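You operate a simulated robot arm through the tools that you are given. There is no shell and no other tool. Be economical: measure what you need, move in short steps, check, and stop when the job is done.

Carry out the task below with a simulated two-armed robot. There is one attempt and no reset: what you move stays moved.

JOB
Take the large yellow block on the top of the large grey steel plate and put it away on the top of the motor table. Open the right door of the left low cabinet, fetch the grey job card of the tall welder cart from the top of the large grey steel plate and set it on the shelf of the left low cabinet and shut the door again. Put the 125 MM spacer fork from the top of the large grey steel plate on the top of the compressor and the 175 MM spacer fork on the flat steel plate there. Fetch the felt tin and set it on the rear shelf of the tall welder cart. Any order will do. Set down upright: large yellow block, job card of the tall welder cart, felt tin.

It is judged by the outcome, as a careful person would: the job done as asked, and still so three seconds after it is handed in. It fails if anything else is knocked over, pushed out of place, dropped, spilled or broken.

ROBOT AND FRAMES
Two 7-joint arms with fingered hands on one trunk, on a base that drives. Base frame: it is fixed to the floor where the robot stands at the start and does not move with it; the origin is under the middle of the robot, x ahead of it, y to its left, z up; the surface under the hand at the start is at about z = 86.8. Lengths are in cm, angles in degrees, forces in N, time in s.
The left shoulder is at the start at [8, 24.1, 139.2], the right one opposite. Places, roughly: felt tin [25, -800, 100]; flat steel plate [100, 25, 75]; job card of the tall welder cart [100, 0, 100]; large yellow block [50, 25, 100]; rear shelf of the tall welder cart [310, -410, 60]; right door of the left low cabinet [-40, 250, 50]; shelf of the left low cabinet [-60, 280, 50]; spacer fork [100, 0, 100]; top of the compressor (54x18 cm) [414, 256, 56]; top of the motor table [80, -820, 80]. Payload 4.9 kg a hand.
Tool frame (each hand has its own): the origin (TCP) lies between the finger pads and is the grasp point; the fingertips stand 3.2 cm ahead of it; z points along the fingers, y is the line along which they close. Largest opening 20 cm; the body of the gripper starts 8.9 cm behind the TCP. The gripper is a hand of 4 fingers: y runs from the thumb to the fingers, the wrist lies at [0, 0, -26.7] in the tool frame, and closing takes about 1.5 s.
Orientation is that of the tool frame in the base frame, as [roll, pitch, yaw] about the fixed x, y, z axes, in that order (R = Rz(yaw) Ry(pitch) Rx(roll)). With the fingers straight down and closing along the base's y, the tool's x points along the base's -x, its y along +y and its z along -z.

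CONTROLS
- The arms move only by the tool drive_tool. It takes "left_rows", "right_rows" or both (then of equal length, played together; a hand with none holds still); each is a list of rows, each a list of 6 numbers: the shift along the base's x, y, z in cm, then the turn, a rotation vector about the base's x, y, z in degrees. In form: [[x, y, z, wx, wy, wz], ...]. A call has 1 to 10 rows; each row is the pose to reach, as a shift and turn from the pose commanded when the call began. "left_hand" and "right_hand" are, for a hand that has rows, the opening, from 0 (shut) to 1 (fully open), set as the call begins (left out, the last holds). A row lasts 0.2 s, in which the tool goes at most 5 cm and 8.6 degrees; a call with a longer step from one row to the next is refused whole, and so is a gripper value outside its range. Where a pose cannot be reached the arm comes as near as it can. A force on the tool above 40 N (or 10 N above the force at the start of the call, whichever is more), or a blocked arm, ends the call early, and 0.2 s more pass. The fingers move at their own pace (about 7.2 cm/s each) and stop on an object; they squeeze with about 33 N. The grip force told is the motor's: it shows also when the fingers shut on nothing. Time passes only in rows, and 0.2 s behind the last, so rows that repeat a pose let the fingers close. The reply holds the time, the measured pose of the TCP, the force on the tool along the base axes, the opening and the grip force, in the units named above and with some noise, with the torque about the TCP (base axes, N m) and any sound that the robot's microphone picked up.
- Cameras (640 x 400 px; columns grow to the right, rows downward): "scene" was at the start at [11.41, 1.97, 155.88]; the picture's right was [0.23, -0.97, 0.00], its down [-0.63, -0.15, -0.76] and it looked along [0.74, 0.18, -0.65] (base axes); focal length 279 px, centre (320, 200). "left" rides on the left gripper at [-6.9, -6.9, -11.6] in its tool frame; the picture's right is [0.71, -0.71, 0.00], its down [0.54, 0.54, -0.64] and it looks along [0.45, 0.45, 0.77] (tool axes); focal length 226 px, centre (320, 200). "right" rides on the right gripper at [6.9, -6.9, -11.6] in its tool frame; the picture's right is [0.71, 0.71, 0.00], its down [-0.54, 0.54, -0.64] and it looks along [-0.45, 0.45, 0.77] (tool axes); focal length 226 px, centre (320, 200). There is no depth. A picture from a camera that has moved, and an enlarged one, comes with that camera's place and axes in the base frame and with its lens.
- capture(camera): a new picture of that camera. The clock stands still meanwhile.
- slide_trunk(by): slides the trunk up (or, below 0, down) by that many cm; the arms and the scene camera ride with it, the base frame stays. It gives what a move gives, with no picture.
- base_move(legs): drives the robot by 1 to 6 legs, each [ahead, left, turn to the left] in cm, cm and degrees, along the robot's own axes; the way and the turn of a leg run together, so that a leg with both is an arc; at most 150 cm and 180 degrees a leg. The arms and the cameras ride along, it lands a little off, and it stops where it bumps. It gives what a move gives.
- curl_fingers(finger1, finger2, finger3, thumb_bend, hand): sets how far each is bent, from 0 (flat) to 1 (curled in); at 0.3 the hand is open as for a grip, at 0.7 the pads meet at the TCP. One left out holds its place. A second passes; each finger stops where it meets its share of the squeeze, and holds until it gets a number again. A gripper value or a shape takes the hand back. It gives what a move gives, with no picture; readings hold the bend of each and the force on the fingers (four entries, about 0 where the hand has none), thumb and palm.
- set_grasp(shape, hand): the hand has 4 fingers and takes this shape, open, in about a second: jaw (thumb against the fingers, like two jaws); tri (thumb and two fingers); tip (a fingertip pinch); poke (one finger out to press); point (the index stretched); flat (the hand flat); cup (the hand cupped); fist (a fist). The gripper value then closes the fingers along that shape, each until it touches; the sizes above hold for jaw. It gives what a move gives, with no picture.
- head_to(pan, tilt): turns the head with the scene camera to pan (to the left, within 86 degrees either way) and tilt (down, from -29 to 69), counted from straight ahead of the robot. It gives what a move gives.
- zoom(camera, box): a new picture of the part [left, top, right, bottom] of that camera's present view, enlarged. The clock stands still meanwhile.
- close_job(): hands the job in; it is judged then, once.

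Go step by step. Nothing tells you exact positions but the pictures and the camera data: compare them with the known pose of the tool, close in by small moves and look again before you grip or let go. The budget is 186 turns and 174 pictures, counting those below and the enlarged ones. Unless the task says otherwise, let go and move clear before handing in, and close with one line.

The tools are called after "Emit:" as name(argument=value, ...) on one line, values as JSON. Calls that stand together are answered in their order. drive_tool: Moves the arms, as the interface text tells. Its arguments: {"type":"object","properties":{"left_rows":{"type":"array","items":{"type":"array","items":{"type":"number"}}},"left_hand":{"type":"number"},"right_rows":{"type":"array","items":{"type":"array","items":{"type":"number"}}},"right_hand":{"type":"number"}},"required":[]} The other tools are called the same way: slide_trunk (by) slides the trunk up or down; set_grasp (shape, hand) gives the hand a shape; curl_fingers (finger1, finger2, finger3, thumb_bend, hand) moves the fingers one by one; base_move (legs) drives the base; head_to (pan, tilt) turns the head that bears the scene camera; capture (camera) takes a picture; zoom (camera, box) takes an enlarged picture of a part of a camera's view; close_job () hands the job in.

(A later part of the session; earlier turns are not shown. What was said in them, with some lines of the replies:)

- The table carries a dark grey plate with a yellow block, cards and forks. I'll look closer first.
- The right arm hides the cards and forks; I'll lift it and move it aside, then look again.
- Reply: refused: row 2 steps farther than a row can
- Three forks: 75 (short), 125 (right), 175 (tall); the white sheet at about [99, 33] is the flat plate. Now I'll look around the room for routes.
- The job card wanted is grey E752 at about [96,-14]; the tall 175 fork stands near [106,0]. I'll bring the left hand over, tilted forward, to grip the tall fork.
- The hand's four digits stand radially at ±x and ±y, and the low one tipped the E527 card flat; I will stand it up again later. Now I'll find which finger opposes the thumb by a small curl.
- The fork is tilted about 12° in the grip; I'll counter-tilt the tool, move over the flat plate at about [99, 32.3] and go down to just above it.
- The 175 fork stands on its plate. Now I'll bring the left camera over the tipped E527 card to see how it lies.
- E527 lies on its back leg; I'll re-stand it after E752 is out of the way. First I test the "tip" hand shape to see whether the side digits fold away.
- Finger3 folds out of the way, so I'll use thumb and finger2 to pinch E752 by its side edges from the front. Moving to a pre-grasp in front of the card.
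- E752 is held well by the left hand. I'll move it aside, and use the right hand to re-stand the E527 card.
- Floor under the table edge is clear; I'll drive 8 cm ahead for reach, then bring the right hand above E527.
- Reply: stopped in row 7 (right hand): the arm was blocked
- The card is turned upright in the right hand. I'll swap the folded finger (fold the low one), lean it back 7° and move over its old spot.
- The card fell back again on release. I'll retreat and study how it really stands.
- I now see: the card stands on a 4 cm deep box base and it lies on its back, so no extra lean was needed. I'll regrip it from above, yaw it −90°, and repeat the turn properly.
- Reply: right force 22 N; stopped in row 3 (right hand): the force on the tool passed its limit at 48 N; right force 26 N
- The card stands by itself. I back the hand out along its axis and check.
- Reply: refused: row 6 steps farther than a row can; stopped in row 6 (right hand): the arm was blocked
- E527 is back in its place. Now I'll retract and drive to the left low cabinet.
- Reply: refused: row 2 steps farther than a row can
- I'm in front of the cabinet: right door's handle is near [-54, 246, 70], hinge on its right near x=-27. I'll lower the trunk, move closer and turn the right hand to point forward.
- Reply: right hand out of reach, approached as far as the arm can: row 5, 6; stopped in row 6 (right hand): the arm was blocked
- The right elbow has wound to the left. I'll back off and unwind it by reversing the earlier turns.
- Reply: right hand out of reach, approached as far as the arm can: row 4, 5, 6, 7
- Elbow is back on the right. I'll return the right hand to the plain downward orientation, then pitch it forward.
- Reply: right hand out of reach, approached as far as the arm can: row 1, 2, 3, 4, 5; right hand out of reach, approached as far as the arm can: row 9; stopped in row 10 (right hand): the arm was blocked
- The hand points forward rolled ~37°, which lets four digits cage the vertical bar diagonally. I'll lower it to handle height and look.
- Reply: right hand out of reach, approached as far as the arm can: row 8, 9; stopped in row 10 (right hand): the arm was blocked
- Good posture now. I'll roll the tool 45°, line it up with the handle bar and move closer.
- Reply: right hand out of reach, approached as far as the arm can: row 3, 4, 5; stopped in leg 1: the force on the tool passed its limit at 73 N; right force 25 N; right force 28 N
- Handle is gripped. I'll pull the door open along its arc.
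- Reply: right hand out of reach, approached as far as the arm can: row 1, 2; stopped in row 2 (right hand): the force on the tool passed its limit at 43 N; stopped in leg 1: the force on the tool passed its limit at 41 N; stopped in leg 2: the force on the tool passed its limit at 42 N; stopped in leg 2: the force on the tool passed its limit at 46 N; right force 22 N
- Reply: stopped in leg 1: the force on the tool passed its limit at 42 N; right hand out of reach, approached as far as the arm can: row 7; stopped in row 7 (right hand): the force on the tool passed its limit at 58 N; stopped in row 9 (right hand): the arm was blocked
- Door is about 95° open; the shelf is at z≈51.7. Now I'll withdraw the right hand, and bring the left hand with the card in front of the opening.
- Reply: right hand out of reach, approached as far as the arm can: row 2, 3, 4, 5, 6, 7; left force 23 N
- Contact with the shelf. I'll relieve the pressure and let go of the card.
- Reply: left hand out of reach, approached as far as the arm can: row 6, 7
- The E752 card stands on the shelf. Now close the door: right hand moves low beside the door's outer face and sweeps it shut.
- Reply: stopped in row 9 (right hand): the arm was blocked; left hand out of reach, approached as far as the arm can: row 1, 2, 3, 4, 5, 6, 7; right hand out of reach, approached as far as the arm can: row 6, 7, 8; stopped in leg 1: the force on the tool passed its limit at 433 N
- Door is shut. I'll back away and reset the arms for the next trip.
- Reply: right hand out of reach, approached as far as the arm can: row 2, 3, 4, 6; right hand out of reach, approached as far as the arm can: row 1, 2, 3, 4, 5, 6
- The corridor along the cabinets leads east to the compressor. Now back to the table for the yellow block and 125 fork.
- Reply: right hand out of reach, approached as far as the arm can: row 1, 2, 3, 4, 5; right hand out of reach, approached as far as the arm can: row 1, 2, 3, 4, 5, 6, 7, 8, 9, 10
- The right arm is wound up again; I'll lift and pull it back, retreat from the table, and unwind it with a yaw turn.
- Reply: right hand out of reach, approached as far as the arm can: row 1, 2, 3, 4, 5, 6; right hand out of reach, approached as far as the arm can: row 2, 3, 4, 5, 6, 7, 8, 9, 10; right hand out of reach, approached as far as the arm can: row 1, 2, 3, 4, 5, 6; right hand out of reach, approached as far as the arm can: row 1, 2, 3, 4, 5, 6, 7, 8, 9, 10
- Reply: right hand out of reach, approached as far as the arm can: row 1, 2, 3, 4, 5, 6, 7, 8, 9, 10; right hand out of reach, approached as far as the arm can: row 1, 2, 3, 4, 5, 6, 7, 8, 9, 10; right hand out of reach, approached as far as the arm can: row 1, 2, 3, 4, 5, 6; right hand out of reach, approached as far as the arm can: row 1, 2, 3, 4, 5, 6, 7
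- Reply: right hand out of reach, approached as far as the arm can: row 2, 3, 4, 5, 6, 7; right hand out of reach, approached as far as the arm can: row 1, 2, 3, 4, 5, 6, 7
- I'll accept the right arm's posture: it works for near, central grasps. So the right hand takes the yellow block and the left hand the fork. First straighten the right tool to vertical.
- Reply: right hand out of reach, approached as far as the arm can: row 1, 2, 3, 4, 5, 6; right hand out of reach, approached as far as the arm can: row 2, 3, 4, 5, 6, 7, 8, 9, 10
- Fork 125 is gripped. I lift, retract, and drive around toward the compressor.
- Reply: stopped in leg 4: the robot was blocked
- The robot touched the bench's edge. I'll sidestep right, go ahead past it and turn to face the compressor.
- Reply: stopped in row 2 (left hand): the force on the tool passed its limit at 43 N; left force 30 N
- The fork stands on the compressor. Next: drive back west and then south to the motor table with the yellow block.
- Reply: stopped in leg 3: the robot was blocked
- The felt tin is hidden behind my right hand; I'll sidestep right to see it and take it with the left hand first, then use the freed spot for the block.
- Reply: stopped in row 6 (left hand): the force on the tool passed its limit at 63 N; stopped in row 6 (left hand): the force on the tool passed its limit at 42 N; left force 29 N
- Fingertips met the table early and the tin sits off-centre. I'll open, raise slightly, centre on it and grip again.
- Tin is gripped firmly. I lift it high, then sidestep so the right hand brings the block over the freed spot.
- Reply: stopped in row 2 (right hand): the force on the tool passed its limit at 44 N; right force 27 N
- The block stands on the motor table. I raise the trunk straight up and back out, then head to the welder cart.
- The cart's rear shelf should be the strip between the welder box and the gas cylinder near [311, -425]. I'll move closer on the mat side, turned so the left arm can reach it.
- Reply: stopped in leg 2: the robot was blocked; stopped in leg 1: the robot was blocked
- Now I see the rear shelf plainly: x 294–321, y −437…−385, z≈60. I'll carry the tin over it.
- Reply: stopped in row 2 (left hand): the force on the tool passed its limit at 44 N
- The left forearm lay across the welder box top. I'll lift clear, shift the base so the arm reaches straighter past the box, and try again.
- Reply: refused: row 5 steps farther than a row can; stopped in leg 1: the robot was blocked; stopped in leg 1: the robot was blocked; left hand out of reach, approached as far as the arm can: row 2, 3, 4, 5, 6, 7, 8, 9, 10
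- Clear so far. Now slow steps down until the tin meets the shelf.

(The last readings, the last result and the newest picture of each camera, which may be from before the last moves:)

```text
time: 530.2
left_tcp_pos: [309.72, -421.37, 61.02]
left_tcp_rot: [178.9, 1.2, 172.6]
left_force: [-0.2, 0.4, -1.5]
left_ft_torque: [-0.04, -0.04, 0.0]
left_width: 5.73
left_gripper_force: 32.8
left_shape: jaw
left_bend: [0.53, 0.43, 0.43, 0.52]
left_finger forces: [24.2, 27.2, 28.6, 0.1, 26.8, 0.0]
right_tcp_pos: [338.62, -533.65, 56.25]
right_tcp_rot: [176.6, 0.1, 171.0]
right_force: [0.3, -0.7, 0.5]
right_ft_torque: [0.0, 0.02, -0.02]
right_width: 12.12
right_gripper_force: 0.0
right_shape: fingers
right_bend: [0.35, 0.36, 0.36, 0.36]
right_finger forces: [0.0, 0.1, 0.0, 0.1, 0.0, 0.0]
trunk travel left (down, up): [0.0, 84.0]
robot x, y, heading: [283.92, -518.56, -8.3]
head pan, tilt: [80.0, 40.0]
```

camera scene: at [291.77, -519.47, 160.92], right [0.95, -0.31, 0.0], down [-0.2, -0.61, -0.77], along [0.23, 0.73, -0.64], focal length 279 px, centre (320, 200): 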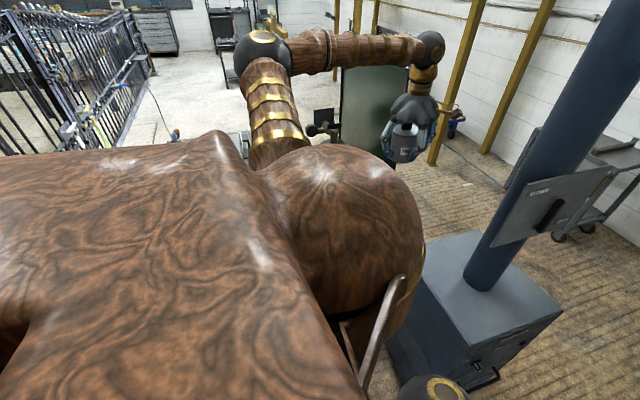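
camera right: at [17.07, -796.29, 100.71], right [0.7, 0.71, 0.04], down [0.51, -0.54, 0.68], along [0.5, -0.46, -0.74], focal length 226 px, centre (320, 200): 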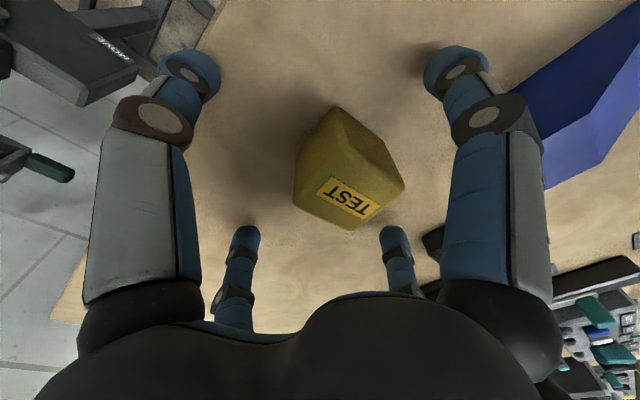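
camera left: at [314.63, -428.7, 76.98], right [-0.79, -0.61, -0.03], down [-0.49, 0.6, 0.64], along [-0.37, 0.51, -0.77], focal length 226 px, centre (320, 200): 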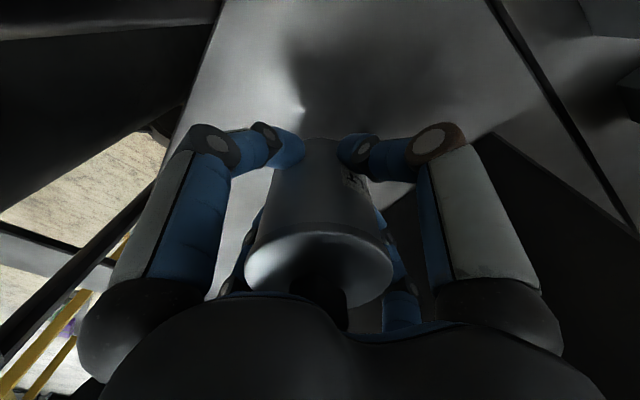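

Emit:
drive_tool(left_rows=[[0, 0, -0.5, 0, 0, 0], [0, 0, -1, 0, 0, 0], [0, 0, -1, 0, 0, 0]])

Emit:
head_to(pan=84, tilt=30)

Emit:
capture(camera="scene")

```text
time: 531.0
left_tcp_pos: [309.63, -421.21, 60.47]
left_tcp_rot: [178.6, 1.3, 172.8]
left_force: [-2.5, -6.6, 30.1]
left_ft_torque: [-0.18, 0.68, 0.15]
left_width: 5.79
left_gripper_force: 32.5
left_shape: jaw
left_bend: [0.53, 0.43, 0.43, 0.52]
left_finger forces: [25.6, 28.6, 36.0, 0.0, 36.4, 0.0]
right_tcp_pos: [338.41, -533.65, 56.29]
right_tcp_rot: [176.4, 0.1, 171.0]
right_force: [-0.2, 1.0, 0.7]
right_ft_torque: [0.03, 0.0, -0.01]
right_width: 12.11
right_gripper_force: 0.0
right_shape: fingers
right_bend: [0.35, 0.36, 0.36, 0.36]
right_finger forces: [0.1, 0.0, 0.1, 0.1, 0.0, 0.0]
trunk travel left (down, up): [0.0, 84.0]
robot x, y, heading: [284.03, -518.77, -7.9]
head pan, tilt: [80.0, 40.0]
```

```text
time: 531.7
left_tcp_pos: [309.72, -421.26, 60.45]
left_tcp_rot: [178.6, 1.3, 172.6]
left_force: [-3.1, -7.2, 35.8]
left_ft_torque: [-0.15, 0.76, 0.14]
left_width: 5.82
left_gripper_force: 32.5
left_shape: jaw
left_bend: [0.53, 0.43, 0.42, 0.52]
left_finger forces: [25.9, 29.3, 36.4, 0.1, 37.1, 0.0]
right_tcp_pos: [338.61, -533.56, 56.32]
right_tcp_rot: [176.5, 0.1, 171.0]
right_force: [-0.2, -0.1, -0.5]
right_ft_torque: [0.01, -0.01, -0.02]
right_width: 12.12
right_gripper_force: 0.1
right_shape: fingers
right_bend: [0.35, 0.36, 0.36, 0.36]
right_finger forces: [0.1, 0.1, 0.1, 0.1, 0.0, 0.0]
trunk travel left (down, up): [0.0, 84.0]
robot x, y, heading: [283.79, -518.74, -8.1]
head pan, tilt: [84.0, 30.0]
```

```text
4 pictures are left
camera scene: at [289.72, -511.33, 127.52], right [0.97, -0.24, -0.01], down [-0.12, -0.48, -0.87], along [0.21, 0.84, -0.49], focal length 279 px, centre (320, 200)
```

scene: 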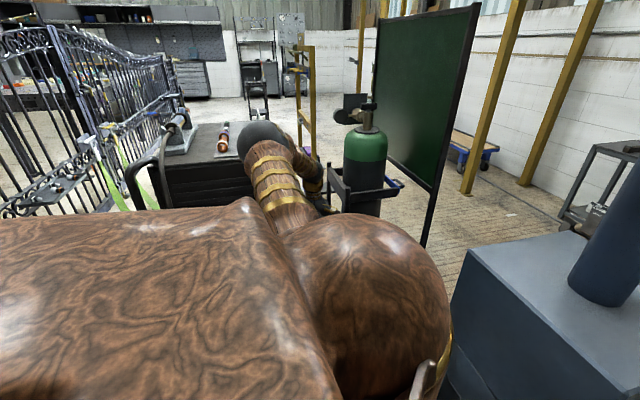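

Tin is on the shelf. I relieve the pressure and open the fingers just enough.

Emit:
drive_tool(left_rows=[[0, 0, 0.4, 0, 0, 0], [0, 0, 0.7, 0, 0, 0]])

Emit:
curl_fingers(hand="left", finger1=0.45, finger2=0.36, finger3=0.35, thumb_bend=0.45)

Emit:
capture(camera="left")

```text
time: 532.3
left_tcp_pos: [309.71, -421.42, 60.41]
left_tcp_rot: [179.0, 1.3, 172.7]
left_force: [-2.7, 8.7, 32.8]
left_ft_torque: [0.71, 0.63, 0.04]
left_width: 5.83
left_gripper_force: 32.6
left_shape: jaw
left_bend: [0.53, 0.42, 0.42, 0.52]
left_finger forces: [26.0, 33.7, 36.0, 0.0, 28.1, 0.0]
right_tcp_pos: [338.5, -533.55, 56.18]
right_tcp_rot: [176.4, 0.2, 171.1]
right_force: [0.2, 0.3, 0.4]
right_ft_torque: [0.05, 0.02, 0.02]
right_width: 12.11
right_gripper_force: 0.1
right_shape: fingers
right_bend: [0.35, 0.36, 0.36, 0.36]
right_finger forces: [0.0, 0.0, 0.0, 0.0, 0.1, 0.0]
trunk travel left (down, up): [0.0, 84.0]
robot x, y, heading: [284.49, -518.62, -8.2]
head pan, tilt: [84.0, 30.0]
```

```text
time: 533.3
left_tcp_pos: [309.62, -421.49, 60.5]
left_tcp_rot: [179.1, 1.3, 172.7]
left_force: [0.1, 0.6, 0.5]
left_ft_torque: [0.02, 0.03, 0.0]
left_width: 8.65
left_gripper_force: 0.1
left_shape: fingers
left_bend: [0.45, 0.36, 0.35, 0.45]
left_finger forces: [0.0, 0.0, 0.0, 0.0, 0.1, 0.1]
right_tcp_pos: [338.53, -533.46, 56.1]
right_tcp_rot: [176.5, 0.0, 171.0]
right_force: [0.4, -0.3, 0.3]
right_ft_torque: [0.0, 0.04, -0.01]
right_width: 12.09
right_gripper_force: 0.3
right_shape: fingers
right_bend: [0.35, 0.36, 0.36, 0.36]
right_finger forces: [0.1, 0.1, 0.0, 0.0, 0.1, 0.0]
trunk travel left (down, up): [0.0, 84.0]
robot x, y, heading: [283.7, -518.93, -8.1]
head pan, tilt: [84.0, 30.0]
```

```text
3 pictures are left
camera left: at [315.28, -429.37, 72.1], right [-0.79, -0.61, -0.03], down [-0.48, 0.6, 0.64], along [-0.37, 0.52, -0.77], focal length 226 px, centre (320, 200)
```

left: 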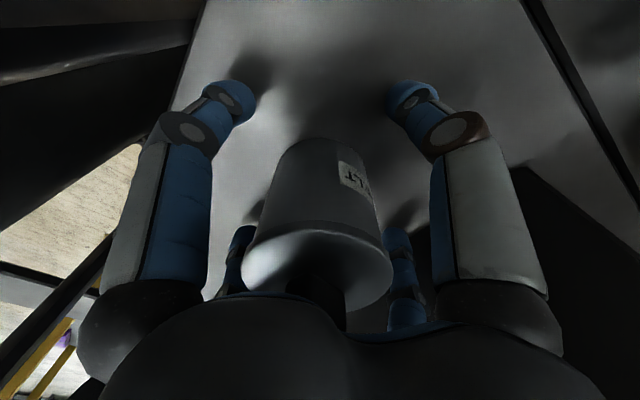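

Tin stands freely. I raise the trunk straight up and withdraw.

Emit:
slide_trunk(by=45)

Emit:
drive_tool(left_rows=[[2, -4, 1, 0, 0, 0], [5, -7, 2, 0, 0, 0], [8, -10, 3, 0, 0, 0], [11, -13, 3, 0, 0, 0], [14, -16, 3, 0, 0, 0], [17, -19, 3, 0, 0, 0], [20, -22, 3, 0, 0, 0], [22, -26, 3, 0, 0, 0]])

Emit:
head_to(pan=80, tilt=35)

Emit:
capture(camera="scene")

```text
refused: 45 is not a number from -40 to 40
```

```text
time: 535.1
left_tcp_pos: [331.03, -446.96, 63.2]
left_tcp_rot: [179.3, 1.5, 172.9]
left_force: [-0.5, -0.3, -0.4]
left_ft_torque: [0.0, -0.04, 0.04]
left_width: 8.69
left_gripper_force: 0.0
left_shape: fingers
left_bend: [0.45, 0.36, 0.35, 0.45]
left_finger forces: [0.0, 0.0, 0.1, 0.1, 0.1, 0.0]
right_tcp_pos: [338.47, -533.02, 56.48]
right_tcp_rot: [177.0, 0.4, 171.2]
right_force: [0.3, 0.2, -0.3]
right_ft_torque: [0.0, 0.02, 0.02]
right_width: 12.12
right_gripper_force: 0.1
right_shape: fingers
right_bend: [0.35, 0.36, 0.36, 0.36]
right_finger forces: [0.1, 0.1, 0.0, 0.0, 0.0, 0.0]
trunk travel left (down, up): [0.0, 84.0]
robot x, y, heading: [283.87, -518.92, -8.0]
head pan, tilt: [84.0, 30.0]
```

```text
time: 535.8
left_tcp_pos: [330.95, -446.96, 63.09]
left_tcp_rot: [179.3, 1.5, 172.9]
left_force: [0.3, -0.4, 0.6]
left_ft_torque: [0.01, 0.0, 0.0]
left_width: 8.7
left_gripper_force: 0.0
left_shape: fingers
left_bend: [0.45, 0.36, 0.35, 0.45]
left_finger forces: [0.1, 0.1, 0.1, 0.0, 0.1, 0.0]
right_tcp_pos: [338.5, -533.14, 56.65]
right_tcp_rot: [177.0, 0.4, 171.3]
right_force: [0.6, -0.3, 0.4]
right_ft_torque: [0.0, 0.01, -0.03]
right_width: 12.09
right_gripper_force: 0.0
right_shape: fingers
right_bend: [0.35, 0.36, 0.36, 0.36]
right_finger forces: [0.0, 0.0, 0.1, 0.0, 0.0, 0.0]
trunk travel left (down, up): [0.0, 84.0]
robot x, y, heading: [283.87, -518.51, -7.8]
head pan, tilt: [80.0, 35.0]
```

```text
2 pictures are left
camera scene: at [289.86, -510.71, 126.68], right [0.95, -0.31, 0.0], down [-0.18, -0.55, -0.82], along [0.25, 0.78, -0.57], focal length 279 px, centre (320, 200)
```

scene: 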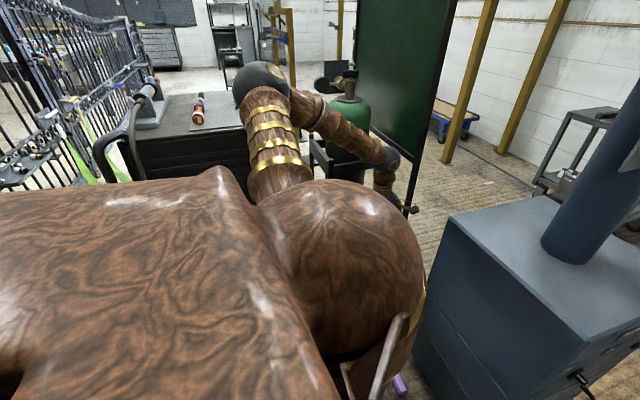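

Emit:
capture(camera="left")

```text
1 pictures are left
camera left: at [336.61, -454.81, 74.9], right [-0.79, -0.61, -0.03], down [-0.49, 0.6, 0.64], along [-0.37, 0.51, -0.77], focal length 226 px, centre (320, 200)
```

left: 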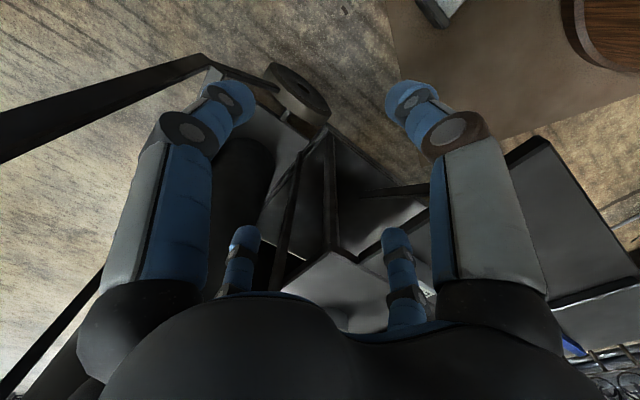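

The hand moved sideways before the lift was done (the lift was refused), so the tin may have been dragged. I'll raise straight up, open the hand flat and use the last picture to find it.

Emit:
slide_trunk(by=40)

Emit:
drive_tool(left_rows=[[0, 0, 4, 0, 0, 0], [0, 0, 8, 0, 0, 0], [0, 0, 12, 0, 0, 0], [0, 0, 16, 0, 0, 0], [0, 0, 20, 0, 0, 0]])

Emit:
set_grasp(hand="left", shape="flat")

```text
time: 539.6
left_tcp_pos: [331.09, -446.9, 103.21]
left_tcp_rot: [179.3, 1.5, 172.9]
left_force: [-0.1, 0.3, 0.7]
left_ft_torque: [-0.02, 0.03, 0.0]
left_width: 8.7
left_gripper_force: 0.1
left_shape: fingers
left_bend: [0.45, 0.36, 0.35, 0.45]
left_finger forces: [0.0, 0.0, 0.0, 0.0, 0.1, 0.0]
right_tcp_pos: [338.45, -533.06, 96.49]
right_tcp_rot: [176.9, 0.5, 171.1]
right_force: [0.0, -0.5, 0.1]
right_ft_torque: [0.01, 0.03, 0.01]
right_width: 12.12
right_gripper_force: 0.1
right_shape: fingers
right_bend: [0.35, 0.36, 0.36, 0.36]
right_finger forces: [0.0, 0.1, 0.0, 0.0, 0.1, 0.1]
trunk travel left (down, up): [-40.0, 44.0]
robot x, y, heading: [284.03, -518.85, -7.6]
head pan, tilt: [80.0, 35.0]
```

```text
time: 540.8
left_tcp_pos: [332.06, -446.39, 122.91]
left_tcp_rot: [179.3, 1.3, 172.9]
left_force: [0.7, -0.2, 0.5]
left_ft_torque: [0.0, 0.02, 0.01]
left_width: 8.7
left_gripper_force: 0.0
left_shape: fingers
left_bend: [0.45, 0.36, 0.35, 0.45]
left_finger forces: [0.0, 0.0, 0.0, 0.0, 0.0, 0.0]
left hand out of reach, approached as far as the arm can: row 5
right_tcp_pos: [338.5, -533.0, 96.57]
right_tcp_rot: [176.9, 0.5, 171.2]
right_force: [0.0, -0.1, -0.7]
right_ft_torque: [0.01, -0.03, 0.0]
right_width: 12.11
right_gripper_force: 0.1
right_shape: fingers
right_bend: [0.35, 0.36, 0.36, 0.36]
right_finger forces: [0.0, 0.0, 0.0, 0.0, 0.0, 0.1]
trunk travel left (down, up): [-40.0, 44.0]
robot x, y, heading: [283.79, -518.65, -7.8]
head pan, tilt: [80.0, 35.0]
```

```text
time: 541.7
left_tcp_pos: [332.05, -446.43, 122.84]
left_tcp_rot: [179.4, 1.3, 172.8]
left_force: [-0.8, 0.2, -0.3]
left_ft_torque: [-0.03, -0.01, 0.03]
left_width: 0.02
left_gripper_force: 0.1
left_shape: flat
left_bend: [0.68, 0.67, 0.68, 0.76]
left_finger forces: [0.0, 0.0, 0.0, 0.1, 0.0, 0.0]
right_tcp_pos: [338.49, -533.13, 96.58]
right_tcp_rot: [176.9, 0.4, 171.2]
right_force: [-0.1, 0.6, -0.2]
right_ft_torque: [0.01, 0.0, 0.01]
right_width: 12.08
right_gripper_force: 0.1
right_shape: fingers
right_bend: [0.35, 0.36, 0.36, 0.36]
right_finger forces: [0.0, 0.0, 0.1, 0.1, 0.0, 0.1]
trunk travel left (down, up): [-40.0, 44.0]
robot x, y, heading: [284.16, -518.55, -7.8]
head pan, tilt: [80.0, 35.0]
```

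Emit:
curl_fingers(hand="left", finger1=0.1, finger2=0.1, finger3=0.1, thumb_bend=0.1)

Emit:
capture(camera="left")

```text
time: 542.7
left_tcp_pos: [332.07, -446.49, 122.85]
left_tcp_rot: [179.4, 1.4, 172.9]
left_force: [0.2, 0.0, -0.9]
left_ft_torque: [0.0, 0.01, 0.02]
left_width: 18.12
left_gripper_force: 0.1
left_shape: fingers
left_bend: [0.1, 0.1, 0.1, 0.1]
left_finger forces: [0.0, 0.1, 0.0, 0.0, 0.1, 0.0]
right_tcp_pos: [338.45, -533.0, 96.64]
right_tcp_rot: [176.9, 0.4, 171.3]
right_force: [-0.7, -0.5, 0.8]
right_ft_torque: [-0.01, -0.04, -0.02]
right_width: 12.08
right_gripper_force: 0.0
right_shape: fingers
right_bend: [0.35, 0.36, 0.36, 0.36]
right_finger forces: [0.1, 0.1, 0.0, 0.1, 0.0, 0.0]
trunk travel left (down, up): [-40.0, 44.0]
robot x, y, heading: [284.19, -519.05, -7.8]
head pan, tilt: [80.0, 35.0]
```

```text
0 pictures are left
camera left: at [337.71, -454.28, 134.59], right [-0.79, -0.61, -0.02], down [-0.49, 0.6, 0.64], along [-0.38, 0.51, -0.77], focal length 226 px, centre (320, 200)
```

left: 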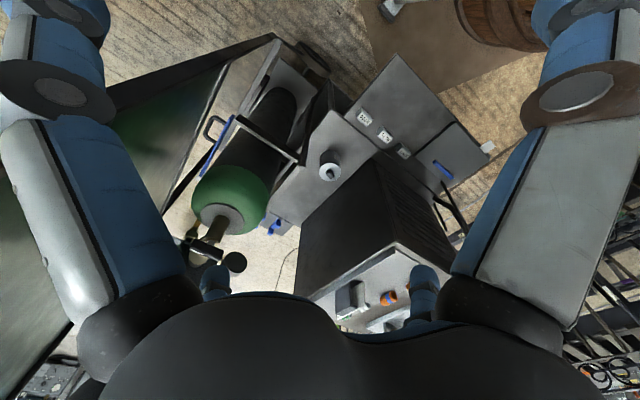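

The last picture shows the felt tin still upright on the rear shelf at about [309.6, -422], and both hands are clear. The other items were already in place, so I hand the job in.

Emit:
close_job()

```text
The job is handed in.
```

The job is handed in. The yellow block is on the motor table and the grey E752 card is upright on the left low cabinet's shelf with the door shut. The 175 MM fork is on the flat steel plate, the 125 MM fork is on the compressor top, and the felt tin is upright on the rear shelf of the tall welder cart. While fetching the 175 fork I knocked over the yellow E527 card; I stood it back up close to its old spot. I had no view of the E752 card after the door closed, and the door shut with a hard push.
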